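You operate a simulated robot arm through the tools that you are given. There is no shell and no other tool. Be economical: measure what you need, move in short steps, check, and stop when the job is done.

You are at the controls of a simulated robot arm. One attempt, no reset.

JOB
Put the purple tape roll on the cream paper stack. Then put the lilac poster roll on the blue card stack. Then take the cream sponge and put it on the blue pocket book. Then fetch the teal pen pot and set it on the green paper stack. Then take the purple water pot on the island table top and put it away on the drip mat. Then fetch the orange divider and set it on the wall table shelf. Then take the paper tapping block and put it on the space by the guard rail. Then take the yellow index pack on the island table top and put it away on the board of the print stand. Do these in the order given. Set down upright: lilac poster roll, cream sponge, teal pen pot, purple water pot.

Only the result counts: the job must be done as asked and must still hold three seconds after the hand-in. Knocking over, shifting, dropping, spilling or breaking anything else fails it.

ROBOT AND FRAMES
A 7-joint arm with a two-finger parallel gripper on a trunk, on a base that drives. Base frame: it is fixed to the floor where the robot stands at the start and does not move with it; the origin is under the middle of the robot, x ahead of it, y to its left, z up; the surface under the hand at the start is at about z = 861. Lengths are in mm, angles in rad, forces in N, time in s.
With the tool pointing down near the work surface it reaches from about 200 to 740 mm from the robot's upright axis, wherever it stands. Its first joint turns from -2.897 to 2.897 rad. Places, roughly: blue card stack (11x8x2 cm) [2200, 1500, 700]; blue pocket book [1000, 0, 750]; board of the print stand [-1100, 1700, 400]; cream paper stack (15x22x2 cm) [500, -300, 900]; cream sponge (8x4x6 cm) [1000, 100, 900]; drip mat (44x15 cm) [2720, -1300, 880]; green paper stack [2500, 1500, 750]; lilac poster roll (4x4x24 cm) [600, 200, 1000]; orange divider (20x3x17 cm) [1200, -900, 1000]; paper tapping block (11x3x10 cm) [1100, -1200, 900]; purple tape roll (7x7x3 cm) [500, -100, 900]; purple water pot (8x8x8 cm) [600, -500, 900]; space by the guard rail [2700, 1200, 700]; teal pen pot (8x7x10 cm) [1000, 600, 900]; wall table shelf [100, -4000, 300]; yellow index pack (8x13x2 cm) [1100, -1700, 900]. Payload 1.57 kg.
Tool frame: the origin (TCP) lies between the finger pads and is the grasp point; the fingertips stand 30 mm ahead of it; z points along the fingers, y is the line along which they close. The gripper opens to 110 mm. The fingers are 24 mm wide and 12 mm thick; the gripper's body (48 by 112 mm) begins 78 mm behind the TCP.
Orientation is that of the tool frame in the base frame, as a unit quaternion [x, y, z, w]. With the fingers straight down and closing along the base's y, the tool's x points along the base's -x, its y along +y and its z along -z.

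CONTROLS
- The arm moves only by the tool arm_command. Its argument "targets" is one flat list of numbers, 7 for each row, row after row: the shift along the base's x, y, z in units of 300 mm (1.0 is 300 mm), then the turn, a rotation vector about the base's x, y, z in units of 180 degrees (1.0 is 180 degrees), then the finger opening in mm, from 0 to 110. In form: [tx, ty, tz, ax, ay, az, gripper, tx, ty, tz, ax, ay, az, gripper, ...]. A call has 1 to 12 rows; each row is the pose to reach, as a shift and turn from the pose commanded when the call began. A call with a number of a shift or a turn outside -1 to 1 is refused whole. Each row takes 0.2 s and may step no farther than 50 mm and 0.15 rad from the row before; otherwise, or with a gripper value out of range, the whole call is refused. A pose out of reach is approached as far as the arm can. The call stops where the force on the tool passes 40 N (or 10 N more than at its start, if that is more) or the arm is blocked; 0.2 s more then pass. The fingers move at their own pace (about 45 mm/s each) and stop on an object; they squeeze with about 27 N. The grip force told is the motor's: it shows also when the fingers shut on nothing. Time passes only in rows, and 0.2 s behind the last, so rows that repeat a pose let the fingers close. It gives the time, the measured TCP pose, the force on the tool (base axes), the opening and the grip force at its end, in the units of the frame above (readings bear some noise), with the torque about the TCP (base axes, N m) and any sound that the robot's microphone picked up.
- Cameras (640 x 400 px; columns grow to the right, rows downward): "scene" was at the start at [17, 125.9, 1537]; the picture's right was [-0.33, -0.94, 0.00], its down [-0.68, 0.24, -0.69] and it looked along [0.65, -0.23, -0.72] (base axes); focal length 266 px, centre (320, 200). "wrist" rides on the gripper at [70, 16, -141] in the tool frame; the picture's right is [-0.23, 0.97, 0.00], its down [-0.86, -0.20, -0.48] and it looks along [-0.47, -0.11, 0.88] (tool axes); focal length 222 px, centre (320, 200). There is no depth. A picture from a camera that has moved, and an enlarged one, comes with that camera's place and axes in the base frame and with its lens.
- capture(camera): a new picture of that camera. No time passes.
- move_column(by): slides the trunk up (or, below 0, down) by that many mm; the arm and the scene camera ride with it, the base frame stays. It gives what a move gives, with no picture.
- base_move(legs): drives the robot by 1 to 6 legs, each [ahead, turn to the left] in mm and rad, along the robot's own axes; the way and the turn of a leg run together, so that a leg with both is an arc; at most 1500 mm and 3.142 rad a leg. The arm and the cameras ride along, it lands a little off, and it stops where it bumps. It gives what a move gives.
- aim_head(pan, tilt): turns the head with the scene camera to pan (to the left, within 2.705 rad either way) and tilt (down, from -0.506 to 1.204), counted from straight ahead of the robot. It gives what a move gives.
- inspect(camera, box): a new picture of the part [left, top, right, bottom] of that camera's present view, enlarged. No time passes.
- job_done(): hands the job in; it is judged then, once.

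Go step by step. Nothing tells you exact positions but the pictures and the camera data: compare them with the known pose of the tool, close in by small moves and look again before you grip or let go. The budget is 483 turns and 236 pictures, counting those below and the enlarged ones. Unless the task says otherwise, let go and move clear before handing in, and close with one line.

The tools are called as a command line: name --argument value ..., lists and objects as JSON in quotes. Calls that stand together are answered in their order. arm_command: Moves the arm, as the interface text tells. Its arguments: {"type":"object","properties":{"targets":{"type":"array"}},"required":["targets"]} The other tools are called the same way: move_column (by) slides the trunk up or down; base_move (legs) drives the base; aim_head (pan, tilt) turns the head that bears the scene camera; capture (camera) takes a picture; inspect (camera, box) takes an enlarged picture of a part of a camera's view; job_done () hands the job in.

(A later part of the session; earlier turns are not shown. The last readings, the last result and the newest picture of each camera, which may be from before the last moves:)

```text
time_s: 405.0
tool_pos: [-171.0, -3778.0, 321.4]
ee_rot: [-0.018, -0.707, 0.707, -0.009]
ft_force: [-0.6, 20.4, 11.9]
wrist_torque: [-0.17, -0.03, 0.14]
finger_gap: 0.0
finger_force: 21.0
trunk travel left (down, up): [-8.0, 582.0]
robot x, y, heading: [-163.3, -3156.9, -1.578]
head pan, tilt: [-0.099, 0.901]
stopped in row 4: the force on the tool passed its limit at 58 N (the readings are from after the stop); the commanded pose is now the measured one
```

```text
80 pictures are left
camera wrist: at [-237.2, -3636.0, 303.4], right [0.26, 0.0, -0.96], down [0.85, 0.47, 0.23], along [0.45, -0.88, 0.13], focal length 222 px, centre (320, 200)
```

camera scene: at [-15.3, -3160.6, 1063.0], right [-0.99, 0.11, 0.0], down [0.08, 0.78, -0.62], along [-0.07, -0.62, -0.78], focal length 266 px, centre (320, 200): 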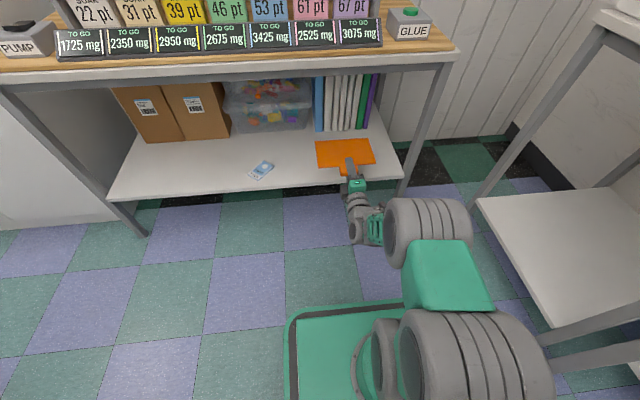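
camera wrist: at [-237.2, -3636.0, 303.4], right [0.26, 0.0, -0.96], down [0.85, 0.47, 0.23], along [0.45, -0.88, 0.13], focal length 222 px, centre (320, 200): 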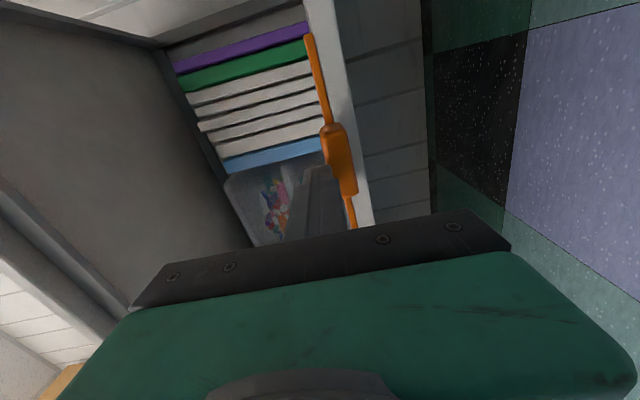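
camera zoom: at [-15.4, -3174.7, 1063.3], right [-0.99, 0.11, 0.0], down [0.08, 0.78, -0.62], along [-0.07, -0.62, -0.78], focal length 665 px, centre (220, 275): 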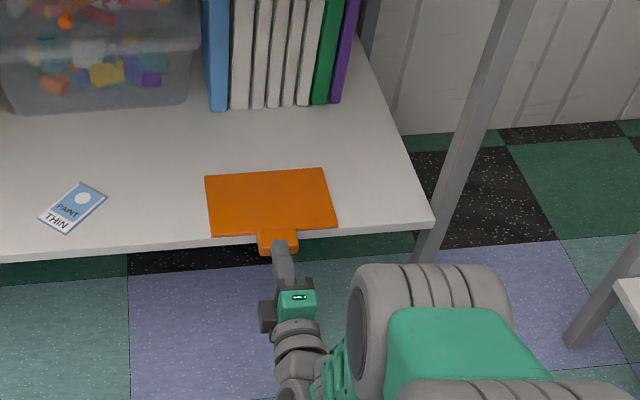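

The tab is thicker than the panel, so its underside catches the shelf edge. I'll back off, roll the hand 90° and grip the tab from its sides to lift it in.

base_move --legs '[[-100, 0]]'

arm_command --targets '[0, 0, 0.02, 0, -0.042, 0, 0, 0, 0, 0.04, 0, -0.084, 0, 0, 0, 0, 0.06, 0, -0.126, 0, 0, 0, 0, 0.08, 0, -0.168, 0, 0, 0, 0, 0.08, 0, -0.21, 0, 0, 0, 0, 0.08, 0, -0.25, 0, 40, 0, 0, 0.08, 0, -0.292, 0, 60, 0, 0, 0.08, 0, -0.334, 0, 90, 0, 0, 0.08, 0, -0.376, 0, 100, 0, 0, 0.08, 0, -0.418, 0, 100, 0, 0, 0.08, 0, -0.46, 0, 100, 0, 0, 0.08, 0, -0.5, 0, 100]'

capture --camera "wrist"

inspect --camera "scene" --box '[260, 70, 460, 250]'

```text
time_s: 406.2
tool_pos: [-169.1, -3678.5, 320.9]
ee_rot: [0.016, 0.708, -0.706, 0.009]
ft_force: [-0.7, -0.2, -0.5]
wrist_torque: [-0.03, 0.0, 0.0]
finger_gap: 0.0
finger_force: 21.8
trunk travel left (down, up): [-8.0, 582.0]
robot x, y, heading: [-163.0, -3055.7, -1.578]
head pan, tilt: [-0.099, 0.901]
```

```text
time_s: 408.8
tool_pos: [-168.1, -3678.3, 344.8]
ee_rot: [0.512, 0.493, -0.486, 0.508]
ft_force: [-0.1, -0.3, 0.1]
wrist_torque: [0.02, -0.03, 0.02]
finger_gap: 100.1
finger_force: 0.1
trunk travel left (down, up): [-8.0, 582.0]
robot x, y, heading: [-163.1, -3056.7, -1.578]
head pan, tilt: [-0.099, 0.901]
```

```text
79 pictures are left
camera wrist: at [-149.3, -3536.3, 277.9], right [0.96, 0.0, 0.27], down [-0.23, 0.47, 0.85], along [-0.13, -0.88, 0.45], focal length 222 px, centre (320, 200)
```

wrist: 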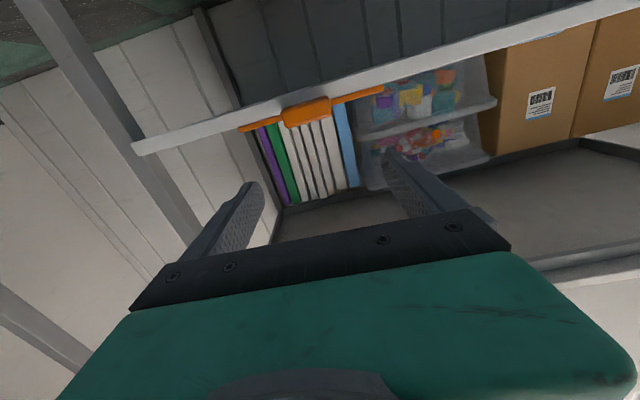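

```text
2.22 times, centred on (360, 160) of scene
camera zoom: at [-14.8, -3075.2, 1063.0], right [-0.99, 0.1, 0.0], down [0.08, 0.78, -0.62], along [-0.06, -0.62, -0.78], focal length 591 px, centre (231, 289)
```

zoom: 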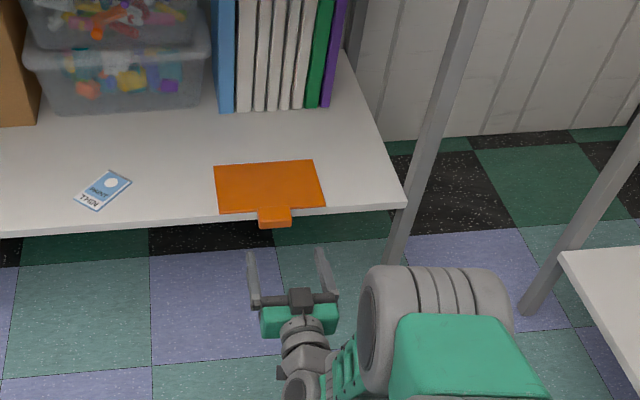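

Tab centre is about [-175, z 300]. Lowering to z 314, aligning, and driving forward so the fingers straddle the tab.

arm_command --targets '[-0.01, 0, -0.05, 0, 0, 0, 100, -0.023, 0, -0.1, 0, 0, 0, 100]'

base_move --legs '[[140, 0]]'

capture --camera "wrist"

inspect --camera "scene" --box '[270, 90, 450, 250]'

```text
time_s: 409.4
tool_pos: [-176.7, -3678.5, 313.5]
ee_rot: [0.512, 0.493, -0.487, 0.507]
ft_force: [0.1, 0.1, 0.9]
wrist_torque: [-0.05, -0.02, 0.03]
finger_gap: 99.9
finger_force: 0.0
trunk travel left (down, up): [-8.0, 582.0]
robot x, y, heading: [-162.4, -3058.5, -1.574]
head pan, tilt: [-0.099, 0.901]
```

```text
time_s: 410.7
tool_pos: [-174.7, -3818.5, 312.5]
ee_rot: [0.513, 0.493, -0.486, 0.507]
ft_force: [0.6, 17.1, 5.0]
wrist_torque: [0.04, 0.0, -0.38]
finger_gap: 99.9
finger_force: 0.0
trunk travel left (down, up): [-8.0, 582.0]
robot x, y, heading: [-162.3, -3197.1, -1.571]
head pan, tilt: [-0.099, 0.901]
```

```text
77 pictures are left
camera wrist: at [-155.8, -3675.2, 246.6], right [0.96, 0.0, 0.26], down [-0.23, 0.47, 0.85], along [-0.12, -0.88, 0.45], focal length 222 px, centre (320, 200)
```

wrist: 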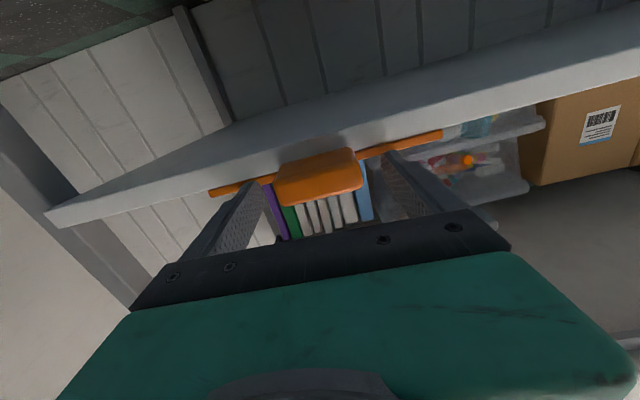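

```text
2.50 times, centred on (360, 170) of scene
camera zoom: at [-15.4, -3214.0, 1063.1], right [-0.99, 0.1, 0.0], down [0.08, 0.78, -0.62], along [-0.06, -0.62, -0.78], focal length 665 px, centre (220, 275)
```

zoom: 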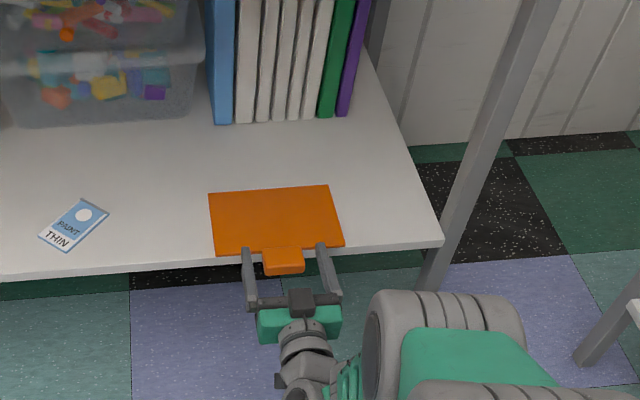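

The fingers straddle the tab; tips just touch the panel's edge. Easing back 4 mm and closing.

arm_command --targets '[0, 0.014, 0.0, 0, 0, 0, 100, 0, 0.014, 0.0, 0, 0, 0, 0, 0, 0.014, 0.0, 0, 0, 0, 0, 0, 0.014, 0.0, 0, 0, 0, 0, 0, 0.014, 0.0, 0, 0, 0, 0]'

arm_command --targets '[0, 0, 0.015, 0, 0, 0, 0, 0, 0, 0.035, 0, 0, 0, 0, 0, 0, 0.055, 0, 0, 0, 0, 0, 0, 0.07, 0, 0, 0, 0]'

inspect --camera "scene" --box '[270, 90, 450, 250]'

capture --camera "wrist"

```text
time_s: 411.9
tool_pos: [-175.4, -3813.5, 312.4]
ee_rot: [0.512, 0.495, -0.486, 0.507]
ft_force: [-0.6, 0.7, 0.5]
wrist_torque: [0.0, 0.08, -0.01]
finger_gap: 59.8
finger_force: 26.7
trunk travel left (down, up): [-8.0, 582.0]
robot x, y, heading: [-167.4, -3196.6, -1.579]
head pan, tilt: [-0.099, 0.901]
```

```text
time_s: 412.9
tool_pos: [-176.0, -3812.3, 334.3]
ee_rot: [0.512, 0.494, -0.487, 0.506]
ft_force: [-0.4, 0.0, -1.5]
wrist_torque: [0.08, 0.05, 0.01]
finger_gap: 59.9
finger_force: 26.9
trunk travel left (down, up): [-8.0, 582.0]
robot x, y, heading: [-163.3, -3196.9, -1.574]
head pan, tilt: [-0.099, 0.901]
```

```text
2.50 times, centred on (360, 170) of scene
camera zoom: at [-15.4, -3214.7, 1063.0], right [-0.99, 0.1, 0.0], down [0.08, 0.78, -0.62], along [-0.06, -0.62, -0.78], focal length 665 px, centre (220, 275)
```

zoom: 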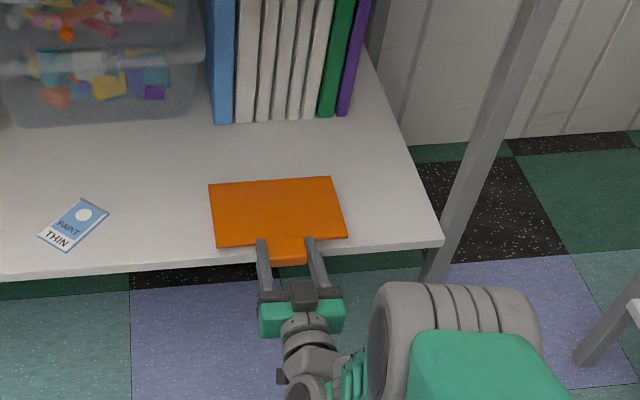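

```text
74 pictures are left
camera wrist: at [-156.2, -3670.4, 267.5], right [0.96, 0.0, 0.26], down [-0.23, 0.47, 0.85], along [-0.12, -0.88, 0.45], focal length 222 px, centre (320, 200)
```

wrist: 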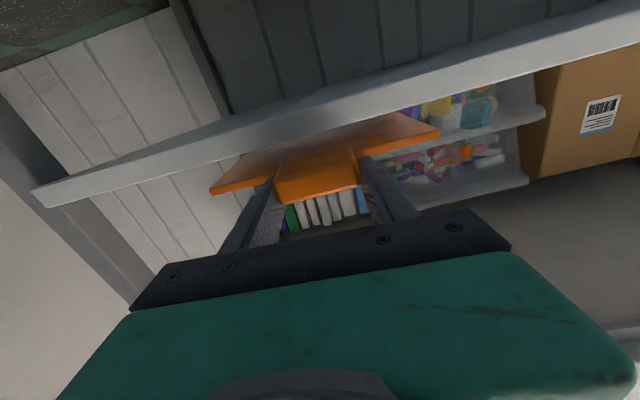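

Held from the sides and lifted. Driving it 90 mm deeper, then lowering.

base_move --legs '[[90, 0]]'

arm_command --targets '[0, 0, -0.012, 0, 0, 0, 0, 0, 0, -0.024, 0, 0, 0, 0]'

arm_command --targets '[0, 0, -0.008, 0, 0, 0, 0, 0, 0, -0.016, 0, 0, 0, 0]'

```text
time_s: 414.0
tool_pos: [-176.4, -3900.9, 334.2]
ee_rot: [0.512, 0.494, -0.488, 0.506]
ft_force: [-0.1, 0.1, -1.5]
wrist_torque: [0.07, 0.01, 0.03]
finger_gap: 59.8
finger_force: 26.5
trunk travel left (down, up): [-8.0, 582.0]
robot x, y, heading: [-164.8, -3284.4, -1.572]
head pan, tilt: [-0.099, 0.901]
```

```text
time_s: 414.6
tool_pos: [-176.8, -3900.0, 326.8]
ee_rot: [0.513, 0.494, -0.486, 0.507]
ft_force: [0.0, 0.4, -1.4]
wrist_torque: [0.1, 0.0, 0.02]
finger_gap: 59.9
finger_force: 27.1
trunk travel left (down, up): [-8.0, 582.0]
robot x, y, heading: [-165.0, -3289.0, -1.572]
head pan, tilt: [-0.099, 0.901]
```

```text
time_s: 415.2
tool_pos: [-175.9, -3901.1, 321.9]
ee_rot: [0.512, 0.494, -0.487, 0.507]
ft_force: [-0.3, -0.1, -1.7]
wrist_torque: [0.09, -0.01, 0.01]
finger_gap: 59.9
finger_force: 27.3
trunk travel left (down, up): [-8.0, 582.0]
robot x, y, heading: [-162.6, -3286.0, -1.577]
head pan, tilt: [-0.099, 0.901]
```

arm_command --targets '[0, 0, -0.008, 0, 0, 0, 0, 0, 0, -0.016, 0, 0, 0, 0]'

inspect --camera "scene" --box '[270, 90, 450, 250]'

```text
time_s: 415.8
tool_pos: [-177.3, -3902.2, 320.8]
ee_rot: [0.51, 0.492, -0.49, 0.507]
ft_force: [1.3, 2.9, 15.7]
wrist_torque: [0.22, 0.47, -0.07]
finger_gap: 59.8
finger_force: 27.4
trunk travel left (down, up): [-8.0, 582.0]
robot x, y, heading: [-167.3, -3287.3, -1.576]
head pan, tilt: [-0.099, 0.901]
```

```text
2.50 times, centred on (360, 170) of scene
camera zoom: at [-15.7, -3302.7, 1063.4], right [-0.99, 0.1, 0.0], down [0.08, 0.78, -0.62], along [-0.06, -0.62, -0.78], focal length 665 px, centre (220, 275)
```

zoom: 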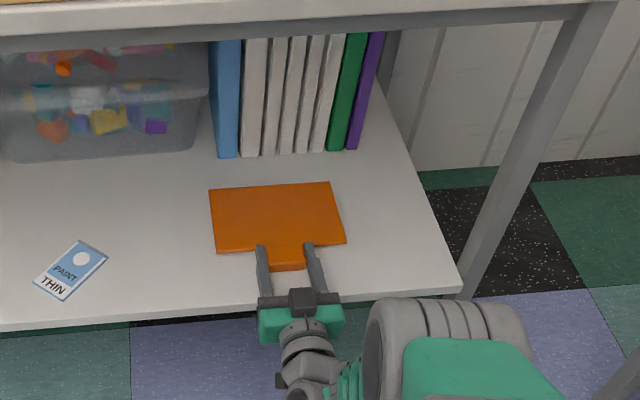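

Contact, with the whole divider on the shelf. Releasing sideways and backing out.

arm_command --targets '[0, 0, 0.004, 0, 0, 0, 62, 0, 0, 0.004, 0, 0, 0, 75, 0, 0, 0.006, 0, 0, 0, 90, 0, 0, 0.006, 0, 0, 0, 90]'

base_move --legs '[[-200, 0]]'

capture --camera "scene"

```text
time_s: 416.8
tool_pos: [-177.2, -3901.2, 320.4]
ee_rot: [0.513, 0.493, -0.487, 0.506]
ft_force: [0.5, -0.4, -0.3]
wrist_torque: [-0.02, 0.02, 0.03]
finger_gap: 90.1
finger_force: 0.0
trunk travel left (down, up): [-8.0, 582.0]
robot x, y, heading: [-165.1, -3282.5, -1.573]
head pan, tilt: [-0.099, 0.901]
```

```text
time_s: 418.4
tool_pos: [-174.7, -3700.8, 319.6]
ee_rot: [0.511, 0.494, -0.487, 0.507]
ft_force: [-0.5, -0.1, -1.5]
wrist_torque: [0.01, -0.01, -0.03]
finger_gap: 90.0
finger_force: 0.0
trunk travel left (down, up): [-8.0, 582.0]
robot x, y, heading: [-163.1, -3082.0, -1.575]
head pan, tilt: [-0.099, 0.901]
```

```text
72 pictures are left
camera scene: at [-14.9, -3103.6, 1063.0], right [-0.99, 0.1, 0.0], down [0.08, 0.78, -0.62], along [-0.06, -0.62, -0.78], focal length 266 px, centre (320, 200)
```

scene: 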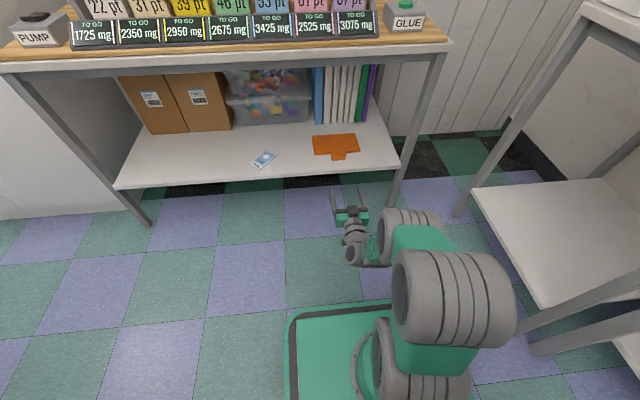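

The divider is on the shelf. I'll back off, raise the trunk, and swing the tool back to pointing down.

base_move --legs '[[-140, 0]]'

move_column --by 300

arm_command --targets '[0, 0, 0.08, 0.0, 0, 0, 110, 0, 0, 0.18, 0.02, 0, 0, 110, 0, 0.03, 0.28, 0.06, 0, 0, 110, 0, 0.06, 0.3, 0.1, 0, 0, 110, 0, 0.09, 0.3, 0.14, 0, 0, 110, 0, 0.12, 0.3, 0.18, 0, 0, 110, 0, 0.15, 0.3, 0.22, 0, 0, 110, 0, 0.18, 0.3, 0.26, 0, 0, 110]'

arm_command --targets '[0, 0.03, 0, 0.04, 0, 0, 110, 0, 0.06, 0, 0.08, 0, 0, 110, 0, 0.09, 0, 0.12, 0, 0, 110, 0, 0.12, 0, 0.16, 0, 0, 110, 0, 0.15, 0, 0.2, 0, 0, 110, 0, 0.18, 0, 0.24, 0, 0, 110]'

```text
time_s: 419.7
tool_pos: [-174.2, -3561.0, 319.1]
ee_rot: [0.512, 0.494, -0.486, 0.507]
ft_force: [0.2, -0.1, 0.0]
wrist_torque: [-0.01, 0.01, -0.01]
finger_gap: 90.1
finger_force: 0.0
trunk travel left (down, up): [-8.0, 582.0]
robot x, y, heading: [-164.4, -2941.6, -1.573]
head pan, tilt: [-0.099, 0.901]
```

```text
time_s: 422.7
tool_pos: [-174.1, -3561.6, 619.0]
ee_rot: [0.512, 0.495, -0.486, 0.507]
ft_force: [-0.2, 0.4, -0.1]
wrist_torque: [0.02, -0.02, 0.03]
finger_gap: 89.9
finger_force: 0.1
trunk travel left (down, up): [-308.0, 282.0]
robot x, y, heading: [-165.9, -2950.8, -1.573]
head pan, tilt: [-0.099, 0.901]
```

```text
time_s: 424.5
tool_pos: [-173.4, -3507.6, 710.2]
ee_rot: [0.672, 0.646, -0.251, 0.261]
ft_force: [-0.1, 0.4, 0.1]
wrist_torque: [-0.01, 0.02, 0.01]
finger_gap: 109.7
finger_force: 0.0
trunk travel left (down, up): [-308.0, 282.0]
robot x, y, heading: [-163.6, -2944.8, -1.574]
head pan, tilt: [-0.099, 0.901]
```

```text
time_s: 425.9
tool_pos: [-174.7, -3453.1, 708.9]
ee_rot: [0.72, 0.694, 0.006, -0.004]
ft_force: [0.4, -0.6, -1.0]
wrist_torque: [-0.01, 0.0, -0.04]
finger_gap: 110.1
finger_force: 0.1
trunk travel left (down, up): [-308.0, 282.0]
robot x, y, heading: [-161.9, -2945.1, -1.578]
head pan, tilt: [-0.099, 0.901]
```

Tool is down again. Raising the trunk fully and tucking the arm.

move_column --by 280

arm_command --targets '[0, 0.06, 0.12, 0, 0, 0, 110, 0, 0.12, 0.25, 0, 0, 0, 110, 0, 0.19, 0.37, 0, 0, 0, 110, 0, 0.27, 0.48, 0, 0, 0, 110, 0, 0.36, 0.58, 0, 0, 0, 110, 0, 0.46, 0.66, 0, 0, 0, 110, 0, 0.54, 0.7, 0, 0, 0, 110]'

aim_head --pan 0.6 --tilt 0.7

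capture --camera "scene"

```text
time_s: 428.8
tool_pos: [-174.8, -3453.1, 988.3]
ee_rot: [0.72, 0.693, 0.005, -0.004]
ft_force: [-0.4, 0.2, 0.1]
wrist_torque: [0.01, 0.0, -0.01]
finger_gap: 110.0
finger_force: 0.0
trunk travel left (down, up): [-588.0, 2.0]
robot x, y, heading: [-161.2, -2949.0, -1.57]
head pan, tilt: [-0.099, 0.901]
```

```text
time_s: 430.4
tool_pos: [-175.3, -3291.1, 1199.1]
ee_rot: [0.719, 0.694, 0.006, -0.004]
ft_force: [-0.2, 0.4, 0.7]
wrist_torque: [0.02, 0.0, 0.01]
finger_gap: 110.2
finger_force: 0.0
trunk travel left (down, up): [-588.0, 2.0]
robot x, y, heading: [-161.8, -2942.9, -1.578]
head pan, tilt: [-0.099, 0.901]
```

```text
time_s: 431.4
tool_pos: [-175.9, -3292.7, 1198.9]
ee_rot: [0.72, 0.694, 0.005, -0.004]
ft_force: [-0.5, 0.0, 0.2]
wrist_torque: [0.01, 0.0, 0.0]
finger_gap: 110.0
finger_force: 0.2
trunk travel left (down, up): [-588.0, 2.0]
robot x, y, heading: [-162.7, -2939.9, -1.572]
head pan, tilt: [0.6, 0.7]
```

```text
71 pictures are left
camera scene: at [41.1, -2958.6, 1659.2], right [-0.83, -0.56, 0.0], down [-0.36, 0.53, -0.76], along [0.43, -0.63, -0.64], focal length 266 px, centre (320, 200)
```

scene: 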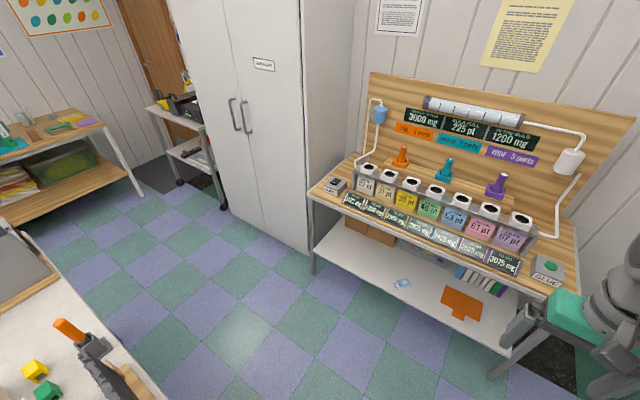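

Driving back round to the aisle for the paper tapping block.

base_move --legs '[[390, 0], [0, 1.575], [1100, 0], [1030, 0], [0, 1.57], [1150, 0]]'

base_move --legs '[[1150, 0], [0, 1.57]]'

aim_head --pan 0.1 --tilt 0.7

capture --camera "scene"

```text
time_s: 457.2
tool_pos: [2019.7, -1843.7, 1198.7]
ee_rot: [-0.687, 0.727, -0.004, -0.004]
ft_force: [-0.3, -0.6, 0.7]
wrist_torque: [-0.03, -0.02, -0.03]
finger_gap: 110.0
finger_force: 0.0
trunk travel left (down, up): [-588.0, 2.0]
robot x, y, heading: [1999.2, -2189.8, 1.553]
head pan, tilt: [0.6, 0.7]
```

```text
time_s: 466.9
tool_pos: [1684.2, -1028.5, 1197.7]
ee_rot: [1.0, -0.029, 0.006, 0.001]
ft_force: [0.1, 0.6, 0.5]
wrist_torque: [0.01, -0.01, 0.02]
finger_gap: 110.4
finger_force: 0.1
trunk travel left (down, up): [-588.0, 2.0]
robot x, y, heading: [2037.7, -1046.0, 3.114]
head pan, tilt: [0.6, 0.7]
```

```text
time_s: 467.9
tool_pos: [1685.7, -1027.1, 1198.3]
ee_rot: [1.0, -0.029, 0.006, 0.001]
ft_force: [-0.5, 0.4, -0.2]
wrist_torque: [-0.03, 0.01, 0.04]
finger_gap: 109.9
finger_force: 0.1
trunk travel left (down, up): [-588.0, 2.0]
robot x, y, heading: [2034.1, -1044.6, 3.121]
head pan, tilt: [0.099, 0.7]
```

```text
70 pictures are left
camera scene: at [2003.9, -1211.8, 1659.2], right [-0.08, 1.0, 0.0], down [0.64, 0.05, -0.76], along [-0.76, -0.06, -0.64], focal length 266 px, centre (320, 200)
```

scene: 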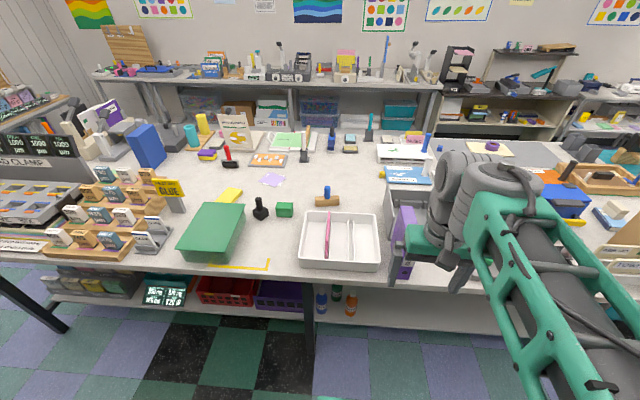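

The block is at about [1060, -1260]. I'll edge in between the legs at y about -1015.

base_move --legs '[[0, -0.065], [370, 0], [0, 0.08]]'

arm_command --targets '[-0.12, -0.08, 0, -0.001, -0.003, 0, 110, -0.24, -0.16, 0, -0.001, -0.003, 0, 110, -0.36, -0.24, 0, -0.001, -0.003, 0, 110, -0.48, -0.32, 0, -0.001, -0.003, 0, 110, -0.6, -0.4, 0, -0.001, -0.003, 0, 110, -0.72, -0.48, 0, -0.001, -0.003, 0, 110, -0.78, -0.55, -0.1, -0.001, -0.003, 0, 110]'

capture --camera "wrist"

```text
time_s: 471.2
tool_pos: [1310.1, -993.7, 1198.3]
ee_rot: [1.0, -0.025, 0.006, 0.001]
ft_force: [-0.5, 0.5, 0.3]
wrist_torque: [0.01, 0.01, -0.01]
finger_gap: 110.0
finger_force: 0.0
trunk travel left (down, up): [-588.0, 2.0]
robot x, y, heading: [1655.1, -1009.3, 3.126]
head pan, tilt: [0.099, 0.7]
```

```text
time_s: 472.8
tool_pos: [1075.4, -1160.8, 1168.5]
ee_rot: [1.0, -0.026, 0.011, 0.002]
ft_force: [-0.3, 1.1, -0.5]
wrist_torque: [-0.01, 0.01, -0.02]
finger_gap: 110.2
finger_force: 0.0
trunk travel left (down, up): [-588.0, 2.0]
robot x, y, heading: [1660.4, -1013.8, 3.118]
head pan, tilt: [0.099, 0.7]
```

```text
69 pictures are left
camera wrist: at [1141.4, -1180.2, 1312.0], right [-0.28, -0.96, 0.0], down [-0.85, 0.25, 0.46], along [-0.44, 0.13, -0.89], focal length 222 px, centre (320, 200)
```

wrist: 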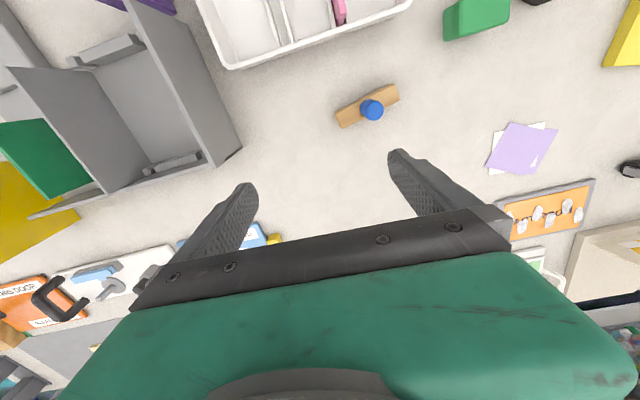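

inspect --camera "wrist" --box '[320, 70, 420, 140]'

inspect --camera "scene" --box '[260, 130, 400, 230]'

```text
5.71 times, centred on (370, 105) of wrist
camera zoom: at [1141.4, -1180.2, 1312.0], right [-0.28, -0.96, 0.0], down [-0.85, 0.25, 0.46], along [-0.44, 0.13, -0.89], focal length 1269 px, centre (34, 743)
```

zoom: 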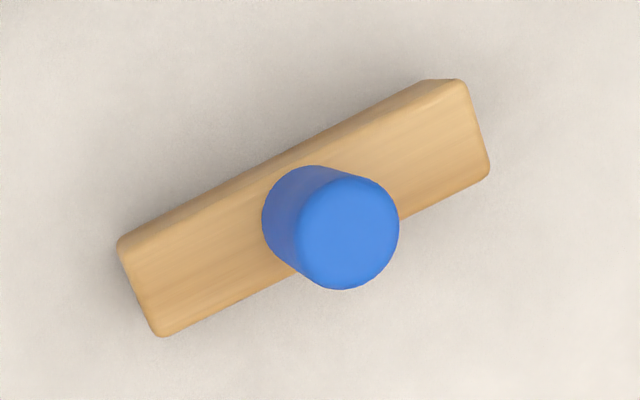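

```text
4.00 times, centred on (330, 180) of scene
camera zoom: at [1629.1, -1177.5, 1659.2], right [-0.08, 1.0, 0.0], down [0.64, 0.05, -0.76], along [-0.76, -0.06, -0.64], focal length 1064 px, centre (280, 280)
```

zoom: 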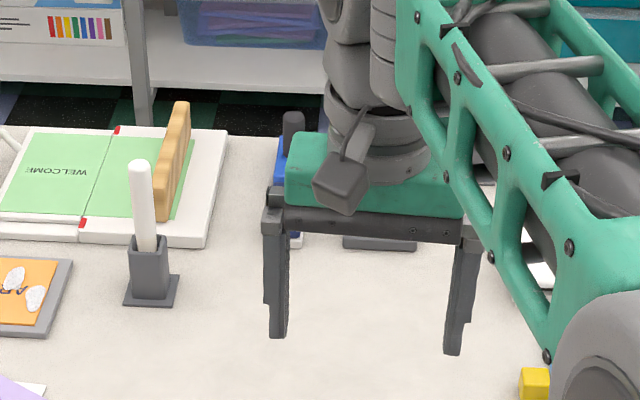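

The block is a low wooden bar with a blue peg (top about z 961) at about [1086, -1248]. I'll grip the peg: moving above and correcting tilt.

arm_command --targets '[0.01, -0.1, -0.08, 0.0013, 0.007, 0, 80, 0.02, -0.2, -0.16, 0.0013, 0.007, 0, 80, 0.035, -0.29, -0.25, 0.0013, 0.007, 0, 80, 0.035, -0.29, -0.38, 0.0013, 0.007, 0, 80, 0.035, -0.29, -0.5, 0.0013, 0.007, 0, 80]'

capture --camera "wrist"

```text
time_s: 474.0
tool_pos: [1086.3, -1248.1, 1019.1]
ee_rot: [1.0, -0.025, 0.001, 0.002]
ft_force: [0.3, -0.2, 0.3]
wrist_torque: [0.01, 0.02, 0.02]
finger_gap: 80.1
finger_force: 0.1
trunk travel left (down, up): [-588.0, 2.0]
robot x, y, heading: [1657.5, -1011.6, 3.129]
head pan, tilt: [0.099, 0.7]
```

```text
66 pictures are left
camera wrist: at [1156.0, -1267.7, 1159.7], right [-0.28, -0.96, 0.0], down [-0.84, 0.24, 0.48], along [-0.46, 0.13, -0.88], focal length 222 px, centre (320, 200)
```

wrist: 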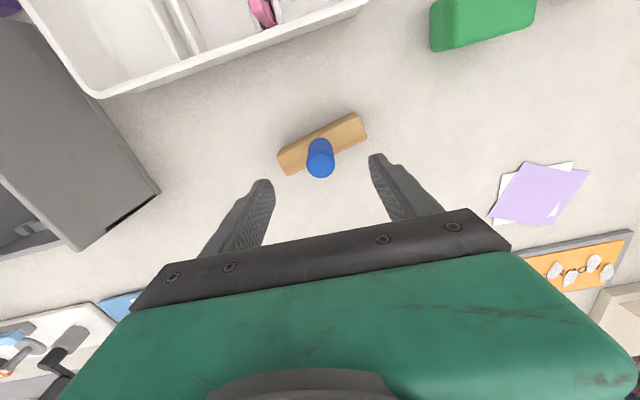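

arm_command --targets '[0.01, -0.003, -0.1, 0, 0, 0, 80, 0.01, -0.003, -0.2, 0, 0, 0, 80, 0.01, -0.003, -0.29, 0, 0, 0, 80, 0.01, -0.003, -0.29, 0, 0, 0, 0, 0.01, -0.003, -0.29, 0, 0, 0, 0, 0.01, -0.003, -0.29, 0, 0, 0, 0, 0.01, -0.003, -0.29, 0, 0, 0, 0, 0.01, -0.003, -0.29, 0, 0, 0, 0, 0.01, -0.003, -0.27, 0, 0, 0, 0, 0.01, -0.003, -0.23, 0, 0, 0, 0, 0.01, -0.003, -0.17, 0, 0, 0, 0]'

capture --camera "wrist"

```text
time_s: 476.4
tool_pos: [1089.1, -1248.0, 969.0]
ee_rot: [1.0, -0.025, 0.0, 0.001]
ft_force: [-0.5, 0.1, -1.2]
wrist_torque: [0.02, -0.02, -0.01]
finger_gap: 27.2
finger_force: 26.7
trunk travel left (down, up): [-588.0, 2.0]
robot x, y, heading: [1652.1, -1008.7, 3.129]
head pan, tilt: [0.099, 0.7]
```

```text
65 pictures are left
camera wrist: at [1158.4, -1267.6, 1110.5], right [-0.28, -0.96, 0.0], down [-0.84, 0.24, 0.48], along [-0.46, 0.13, -0.88], focal length 222 px, centre (320, 200)
```

wrist: 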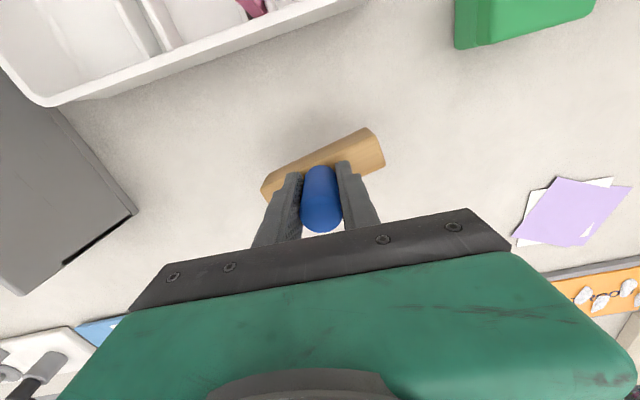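

Block lifted. Raising well clear and tucking.

arm_command --targets '[0, 0, 0.07, 0, 0, 0, 0, 0, 0, 0.16, 0, 0, 0, 0, 0, 0, 0.27, 0, 0, 0, 0, 0, 0, 0.38, 0, 0, 0, 0, 0.03, 0.03, 0.49, 0, 0, 0, 0, 0.08, 0.08, 0.6, 0, 0, 0, 0, 0.15, 0.16, 0.7, 0, 0, 0, 0, 0.23, 0.25, 0.78, 0, 0, 0, 0, 0.32, 0.34, 0.85, 0, 0, 0, 0, 0.42, 0.44, 0.88, 0, 0, 0, 0, 0.53, 0.54, 0.88, 0, 0, 0, 0, 0.64, 0.64, 0.88, 0, 0, 0, 0]'

arm_command --targets '[0.05, 0.06, 0, 0, 0, 0, 0, 0.1, 0.15, 0, 0, 0, 0, 0, 0.15, 0.22, 0, 0, 0, 0, 0]'

base_move --legs '[[-300, 0], [0, -1.565], [900, 0], [750, 0]]'

aim_head --pan -0.2 --tilt 0.6

capture --camera "scene"

```text
time_s: 479.0
tool_pos: [1282.9, -1053.9, 1232.0]
ee_rot: [1.0, -0.026, -0.001, 0.0]
ft_force: [-1.1, -0.4, -1.2]
wrist_torque: [0.01, 0.01, 0.03]
finger_gap: 27.4
finger_force: 27.3
trunk travel left (down, up): [-588.0, 2.0]
robot x, y, heading: [1652.6, -1010.5, 3.13]
head pan, tilt: [0.099, 0.7]
```

```text
time_s: 479.8
tool_pos: [1327.1, -986.6, 1231.4]
ee_rot: [1.0, -0.026, 0.0, 0.001]
ft_force: [0.3, 0.0, -1.5]
wrist_torque: [-0.02, -0.03, 0.01]
finger_gap: 27.3
finger_force: 27.4
trunk travel left (down, up): [-588.0, 2.0]
robot x, y, heading: [1656.2, -1009.5, 3.123]
head pan, tilt: [0.099, 0.7]
```

```text
time_s: 493.5
tool_pos: [1915.2, 954.9, 1232.1]
ee_rot: [0.707, -0.707, -0.002, 0.001]
ft_force: [-0.2, -0.3, -1.8]
wrist_torque: [-0.02, 0.0, 0.0]
finger_gap: 27.1
finger_force: 27.4
trunk travel left (down, up): [-588.0, 2.0]
robot x, y, heading: [1909.6, 618.7, 1.604]
head pan, tilt: [0.099, 0.7]
```

```text
time_s: 494.3
tool_pos: [1916.2, 954.7, 1231.9]
ee_rot: [0.708, -0.706, 0.0, 0.001]
ft_force: [-0.5, -0.2, -2.1]
wrist_torque: [0.0, -0.02, -0.01]
finger_gap: 27.1
finger_force: 26.8
trunk travel left (down, up): [-588.0, 2.0]
robot x, y, heading: [1907.6, 624.5, 1.61]
head pan, tilt: [-0.201, 0.6]
```

```text
64 pictures are left
camera scene: at [1772.9, 643.0, 1667.8], right [0.99, -0.16, 0.0], down [-0.09, -0.56, -0.82], along [0.13, 0.81, -0.57], focal length 266 px, centre (320, 200)
```

scene: 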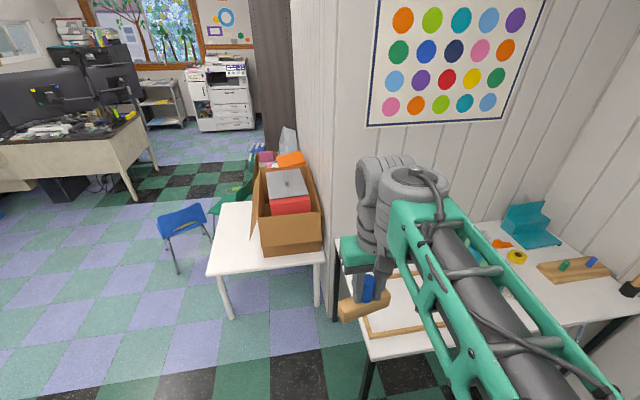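

Moving on to the desk's right-hand side, facing it.

base_move --legs '[[0, -1.61], [620, 0], [0, 1.57], [90, 0]]'

aim_head --pan -0.15 --tilt 0.85

capture --camera "scene"

capture --camera "wrist"

```text
time_s: 506.2
tool_pos: [2539.9, 1047.4, 1232.1]
ee_rot: [-0.699, 0.715, 0.0, -0.001]
ft_force: [0.5, -0.5, -1.4]
wrist_torque: [0.0, 0.02, 0.01]
finger_gap: 27.2
finger_force: 26.8
trunk travel left (down, up): [-588.0, 2.0]
robot x, y, heading: [2525.2, 718.6, 1.585]
head pan, tilt: [-0.201, 0.6]
```

```text
time_s: 507.0
tool_pos: [2538.3, 1045.9, 1232.1]
ee_rot: [-0.699, 0.715, 0.001, 0.0]
ft_force: [0.0, 0.1, -1.6]
wrist_torque: [-0.04, 0.02, -0.03]
finger_gap: 27.3
finger_force: 26.9
trunk travel left (down, up): [-588.0, 2.0]
robot x, y, heading: [2521.2, 716.6, 1.585]
head pan, tilt: [-0.15, 0.85]
```

```text
63 pictures are left
camera scene: at [2382.2, 729.6, 1647.0], right [0.99, -0.14, 0.0], down [-0.1, -0.74, -0.66], along [0.09, 0.65, -0.75], focal length 266 px, centre (320, 200)
```

scene: 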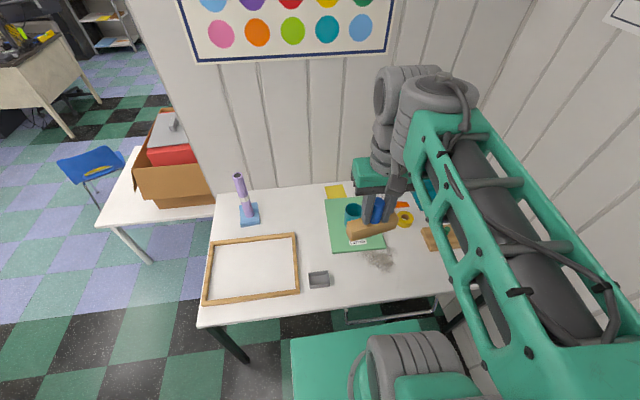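

```text
62 pictures are left
camera wrist: at [2521.9, 976.8, 1374.0], right [-0.97, 0.25, 0.0], down [0.22, 0.85, 0.48], along [0.12, 0.46, -0.88], focal length 222 px, centre (320, 200)
```

wrist: 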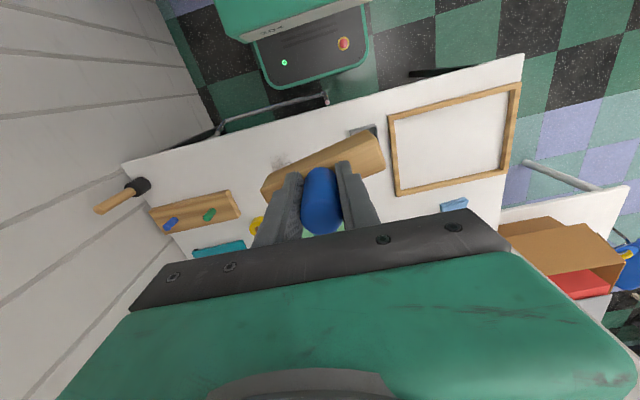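

The smudged space by the rail is at about [2684, 1188]. Moving over it and lowering by the trunk.

arm_command --targets '[0.08, 0.07, 0, 0, 0, 0, 0, 0.18, 0.17, 0, 0, 0, 0, 0, 0.28, 0.27, 0, 0, 0, 0, 0, 0.38, 0.36, 0, 0, 0, 0, 0, 0.45, 0.43, 0, 0, 0, 0, 0, 0.487, 0.468, 0, 0, 0, 0, 0]'

move_column --by -300

capture --camera "wrist"

capture --camera "scene"

```text
time_s: 508.4
tool_pos: [2685.1, 1186.9, 1233.5]
ee_rot: [-0.699, 0.715, 0.0, -0.001]
ft_force: [1.0, -0.8, -0.7]
wrist_torque: [-0.03, -0.03, 0.01]
finger_gap: 27.3
finger_force: 27.1
trunk travel left (down, up): [-588.0, 2.0]
robot x, y, heading: [2524.8, 719.7, 1.583]
head pan, tilt: [-0.15, 0.85]
```

```text
time_s: 511.4
tool_pos: [2684.1, 1186.6, 934.0]
ee_rot: [-0.7, 0.714, 0.0, -0.001]
ft_force: [0.5, -0.1, -1.1]
wrist_torque: [-0.05, 0.0, -0.04]
finger_gap: 27.2
finger_force: 27.0
trunk travel left (down, up): [-288.0, 302.0]
robot x, y, heading: [2521.4, 716.4, 1.586]
head pan, tilt: [-0.15, 0.85]
```

```text
61 pictures are left
camera wrist: at [2667.8, 1117.0, 1075.5], right [-0.97, 0.25, 0.0], down [0.22, 0.85, 0.48], along [0.12, 0.46, -0.88], focal length 222 px, centre (320, 200)
```

wrist: 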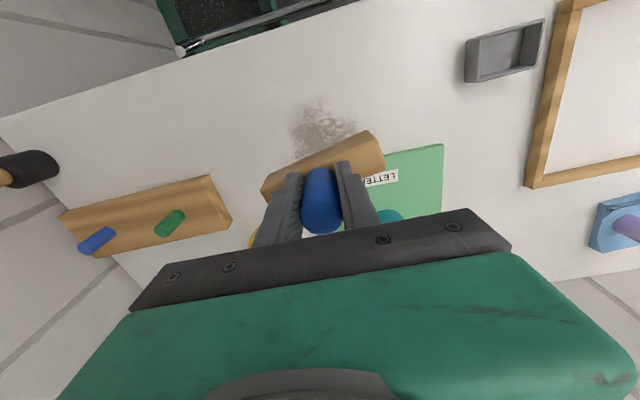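

```text
60 pictures are left
camera scene: at [2382.2, 729.6, 1347.0], right [0.99, -0.14, 0.0], down [-0.1, -0.74, -0.66], along [0.09, 0.65, -0.75], focal length 266 px, centre (320, 200)
```

scene: 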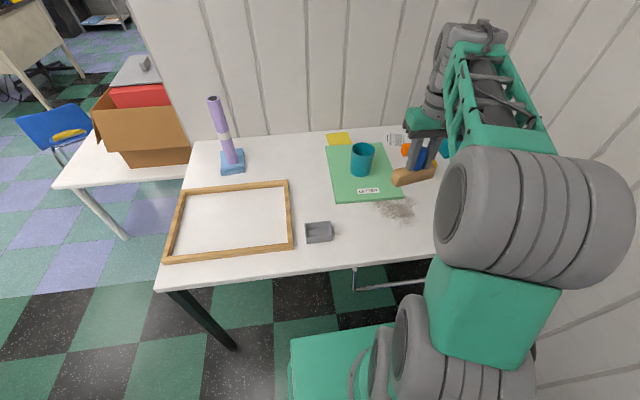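

arm_command --targets '[-0.01, -0.02, 0, 0, 0, 0, 0, -0.02, -0.035, 0, 0, 0, 0, 0]'

move_column --by -125

arm_command --targets '[0, 0, -0.01, 0, 0, 0, 0, 0, 0, -0.02, 0, 0, 0, 0]'

capture --camera "wrist"

```text
time_s: 512.0
tool_pos: [2678.3, 1176.2, 932.9]
ee_rot: [-0.699, 0.716, 0.001, -0.001]
ft_force: [0.4, 0.1, -1.6]
wrist_torque: [-0.03, -0.01, 0.02]
finger_gap: 26.8
finger_force: 27.7
trunk travel left (down, up): [-288.0, 302.0]
robot x, y, heading: [2525.0, 715.8, 1.582]
head pan, tilt: [-0.15, 0.85]
```

```text
time_s: 513.5
tool_pos: [2678.6, 1176.6, 808.6]
ee_rot: [-0.699, 0.715, 0.001, 0.0]
ft_force: [0.2, -0.4, -2.0]
wrist_torque: [-0.04, -0.03, 0.0]
finger_gap: 27.2
finger_force: 27.7
trunk travel left (down, up): [-163.0, 427.0]
robot x, y, heading: [2524.8, 717.9, 1.58]
head pan, tilt: [-0.15, 0.85]
```

```text
time_s: 514.1
tool_pos: [2677.9, 1177.4, 803.5]
ee_rot: [-0.7, 0.714, 0.001, -0.001]
ft_force: [-0.2, 0.2, -0.8]
wrist_torque: [0.01, -0.02, -0.04]
finger_gap: 27.3
finger_force: 27.1
trunk travel left (down, up): [-163.0, 427.0]
robot x, y, heading: [2527.3, 715.1, 1.585]
head pan, tilt: [-0.15, 0.85]
```

```text
59 pictures are left
camera wrist: at [2661.8, 1106.9, 944.7], right [-0.97, 0.25, 0.0], down [0.22, 0.85, 0.48], along [0.12, 0.46, -0.88], focal length 222 px, centre (320, 200)
```

wrist: 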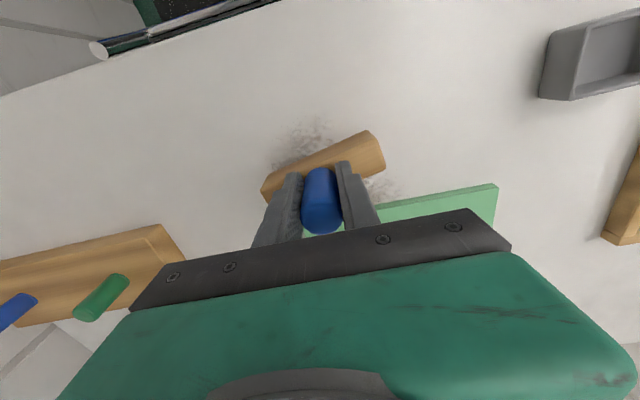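

Over the smudge. Lowering to contact.

arm_command --targets '[0, 0, -0.01, 0, 0, 0, 0, 0, 0, -0.02, 0, 0, 0, 0]'

arm_command --targets '[0, 0, -0.008, 0, 0, 0, 0, 0, 0, -0.016, 0, 0, 0, 0]'

arm_command --targets '[0, 0, -0.008, 0, 0, 0, 0, 0, 0, -0.016, 0, 0, 0, 0]'

```text
time_s: 514.7
tool_pos: [2678.0, 1176.4, 797.5]
ee_rot: [-0.7, 0.714, 0.002, -0.001]
ft_force: [-0.5, -0.4, -1.4]
wrist_torque: [0.01, 0.0, 0.0]
finger_gap: 27.0
finger_force: 26.7
trunk travel left (down, up): [-163.0, 427.0]
robot x, y, heading: [2525.7, 713.0, 1.584]
head pan, tilt: [-0.15, 0.85]
```

```text
time_s: 515.3
tool_pos: [2678.1, 1175.4, 792.1]
ee_rot: [-0.699, 0.715, 0.001, 0.0]
ft_force: [1.0, -0.1, 2.9]
wrist_torque: [0.02, -0.22, -0.04]
finger_gap: 27.2
finger_force: 27.2
trunk travel left (down, up): [-163.0, 427.0]
robot x, y, heading: [2526.4, 717.5, 1.58]
head pan, tilt: [-0.15, 0.85]
```

```text
time_s: 515.9
tool_pos: [2678.4, 1176.3, 789.5]
ee_rot: [-0.7, 0.715, 0.002, 0.004]
ft_force: [-1.5, 0.5, 27.0]
wrist_torque: [0.26, 0.19, 0.05]
finger_gap: 26.6
finger_force: 27.6
trunk travel left (down, up): [-163.0, 427.0]
robot x, y, heading: [2523.9, 715.2, 1.583]
head pan, tilt: [-0.15, 0.85]
```

Down. Easing, releasing, and rising with the trunk.

arm_command --targets '[0, 0, 0.009, 0, 0, 0, 0, 0, 0, 0.009, 0, 0, 0, 34, 0, 0, 0.009, 0, 0, 0, 50, 0, 0, 0.009, 0, 0, 0, 60, 0, 0, 0.03, 0, 0, 0, 60]'

move_column --by 400

capture --camera "wrist"

capture --camera "scene"

```text
time_s: 517.1
tool_pos: [2677.6, 1175.1, 792.9]
ee_rot: [-0.699, 0.715, 0.0, -0.003]
ft_force: [-0.5, 0.2, -0.3]
wrist_torque: [-0.01, -0.03, -0.04]
finger_gap: 59.8
finger_force: 0.0
trunk travel left (down, up): [-163.0, 427.0]
robot x, y, heading: [2521.0, 715.7, 1.582]
head pan, tilt: [-0.15, 0.85]
```

```text
time_s: 521.0
tool_pos: [2677.9, 1176.3, 1195.7]
ee_rot: [-0.7, 0.714, 0.0, 0.0]
ft_force: [-0.3, -0.2, -0.1]
wrist_torque: [0.01, 0.02, 0.01]
finger_gap: 60.0
finger_force: 0.0
trunk travel left (down, up): [-563.0, 27.0]
robot x, y, heading: [2522.9, 720.4, 1.583]
head pan, tilt: [-0.15, 0.85]
```

```text
58 pictures are left
camera wrist: at [2661.5, 1106.6, 1337.5], right [-0.97, 0.25, 0.0], down [0.22, 0.85, 0.48], along [0.12, 0.46, -0.88], focal length 222 px, centre (320, 200)
```

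wrist: 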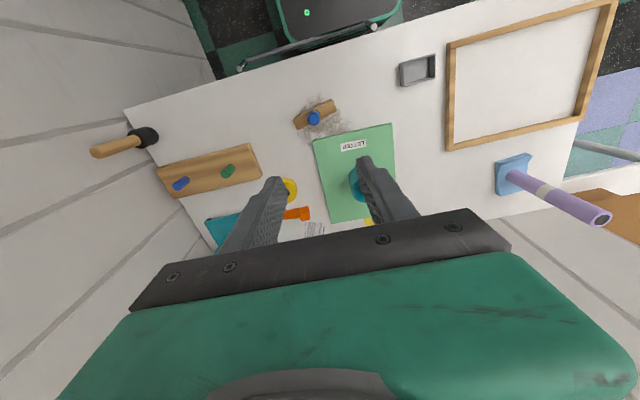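

```text
57 pictures are left
camera scene: at [2382.2, 729.6, 1621.9], right [0.99, -0.14, 0.0], down [-0.1, -0.74, -0.66], along [0.09, 0.65, -0.75], focal length 266 px, centre (320, 200)
```

scene: 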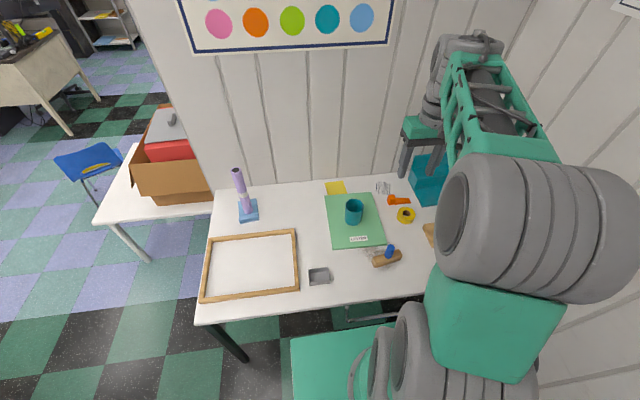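

The block sits by the rail. Now the yellow index pack: retract and drive down the aisle.

arm_command --targets '[-0.1, -0.09, 0, 0, 0, 0, 110, -0.2, -0.19, 0, 0, 0, 0, 110, -0.3, -0.29, 0, 0, 0, 0, 110, -0.4, -0.38, 0, 0, 0, 0, 110, -0.48, -0.46, 0, 0, 0, 0, 110]'

base_move --legs '[[-110, 0], [0, 1.565], [580, 0], [0, 1.565], [1150, 0], [1150, 0]]'

base_move --legs '[[0, -1.57]]'

aim_head --pan 0.0 --tilt 0.75

capture --camera "scene"

```text
time_s: 522.2
tool_pos: [2534.4, 1037.4, 1195.9]
ee_rot: [-0.7, 0.714, 0.001, -0.001]
ft_force: [-0.5, -0.3, 0.4]
wrist_torque: [-0.02, -0.03, 0.0]
finger_gap: 109.9
finger_force: 0.0
trunk travel left (down, up): [-563.0, 27.0]
robot x, y, heading: [2524.1, 714.8, 1.577]
head pan, tilt: [-0.15, 0.85]
```

```text
time_s: 544.8
tool_pos: [1975.9, -2029.4, 1195.7]
ee_rot: [0.715, 0.699, 0.001, 0.001]
ft_force: [0.2, -1.2, -0.1]
wrist_torque: [0.01, 0.02, -0.01]
finger_gap: 109.9
finger_force: 0.0
trunk travel left (down, up): [-563.0, 27.0]
robot x, y, heading: [1988.9, -1708.6, -1.552]
head pan, tilt: [-0.15, 0.85]
```

```text
time_s: 549.0
tool_pos: [1664.6, -1704.8, 1195.0]
ee_rot: [1.0, -0.001, -0.001, 0.002]
ft_force: [-0.1, 0.6, 0.9]
wrist_torque: [-0.03, 0.02, -0.01]
finger_gap: 110.0
finger_force: 0.0
trunk travel left (down, up): [-563.0, 27.0]
robot x, y, heading: [1986.4, -1707.0, -3.106]
head pan, tilt: [-0.15, 0.85]
```

```text
time_s: 549.7
tool_pos: [1665.0, -1706.4, 1195.8]
ee_rot: [1.0, -0.001, 0.0, 0.0]
ft_force: [1.3, 0.0, 0.4]
wrist_torque: [0.0, 0.04, 0.01]
finger_gap: 110.4
finger_force: 0.1
trunk travel left (down, up): [-563.0, 27.0]
robot x, y, heading: [1987.4, -1710.3, -3.114]
head pan, tilt: [0.0, 0.75]
```

```text
56 pictures are left
camera scene: at [1970.2, -1866.4, 1629.9], right [-0.03, 1.0, 0.0], down [0.68, 0.02, -0.73], along [-0.73, -0.02, -0.68], focal length 266 px, centre (320, 200)
```

scene: 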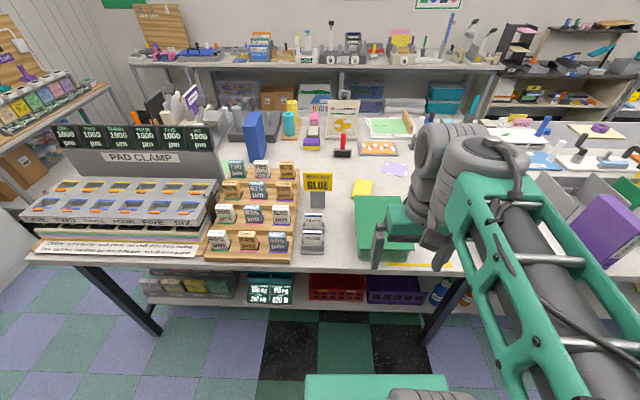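

The yellow pack is at about [1076, -1706]. Creeping in 320 mm and reaching out over it.

base_move --legs '[[0, -0.03], [320, 0]]'

arm_command --targets '[-0.13, 0, 0, 0, 0, 0, 110, -0.27, 0, 0, 0, 0, 0, 110, -0.41, 0, 0, 0, 0, 0, 110, -0.55, 0, -0.02, 0, 0, 0, 110, -0.68, 0, -0.06, 0, 0, 0, 110, -0.8, 0, -0.12, 0, 0, 0, 110]'

capture --camera "wrist"

```text
time_s: 552.2
tool_pos: [1350.5, -1696.8, 1196.2]
ee_rot: [1.0, -0.016, 0.001, 0.001]
ft_force: [-0.3, 0.5, 0.9]
wrist_torque: [0.01, -0.01, -0.03]
finger_gap: 110.1
finger_force: 0.0
trunk travel left (down, up): [-563.0, 27.0]
robot x, y, heading: [1671.6, -1711.5, -3.14]
head pan, tilt: [0.0, 0.75]
```

```text
time_s: 553.6
tool_pos: [1109.3, -1694.1, 1159.2]
ee_rot: [1.0, -0.017, 0.0, 0.001]
ft_force: [0.5, 0.2, 0.1]
wrist_torque: [-0.01, -0.01, 0.03]
finger_gap: 110.1
finger_force: 0.0
trunk travel left (down, up): [-563.0, 27.0]
robot x, y, heading: [1676.0, -1705.0, -3.141]
head pan, tilt: [0.0, 0.75]
```

```text
55 pictures are left
camera wrist: at [1179.6, -1713.9, 1301.1], right [-0.26, -0.97, 0.0], down [-0.85, 0.23, 0.48], along [-0.46, 0.12, -0.88], focal length 222 px, centre (320, 200)
```

wrist: 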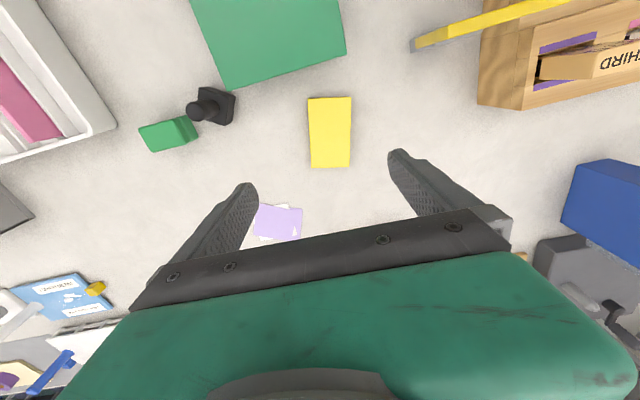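

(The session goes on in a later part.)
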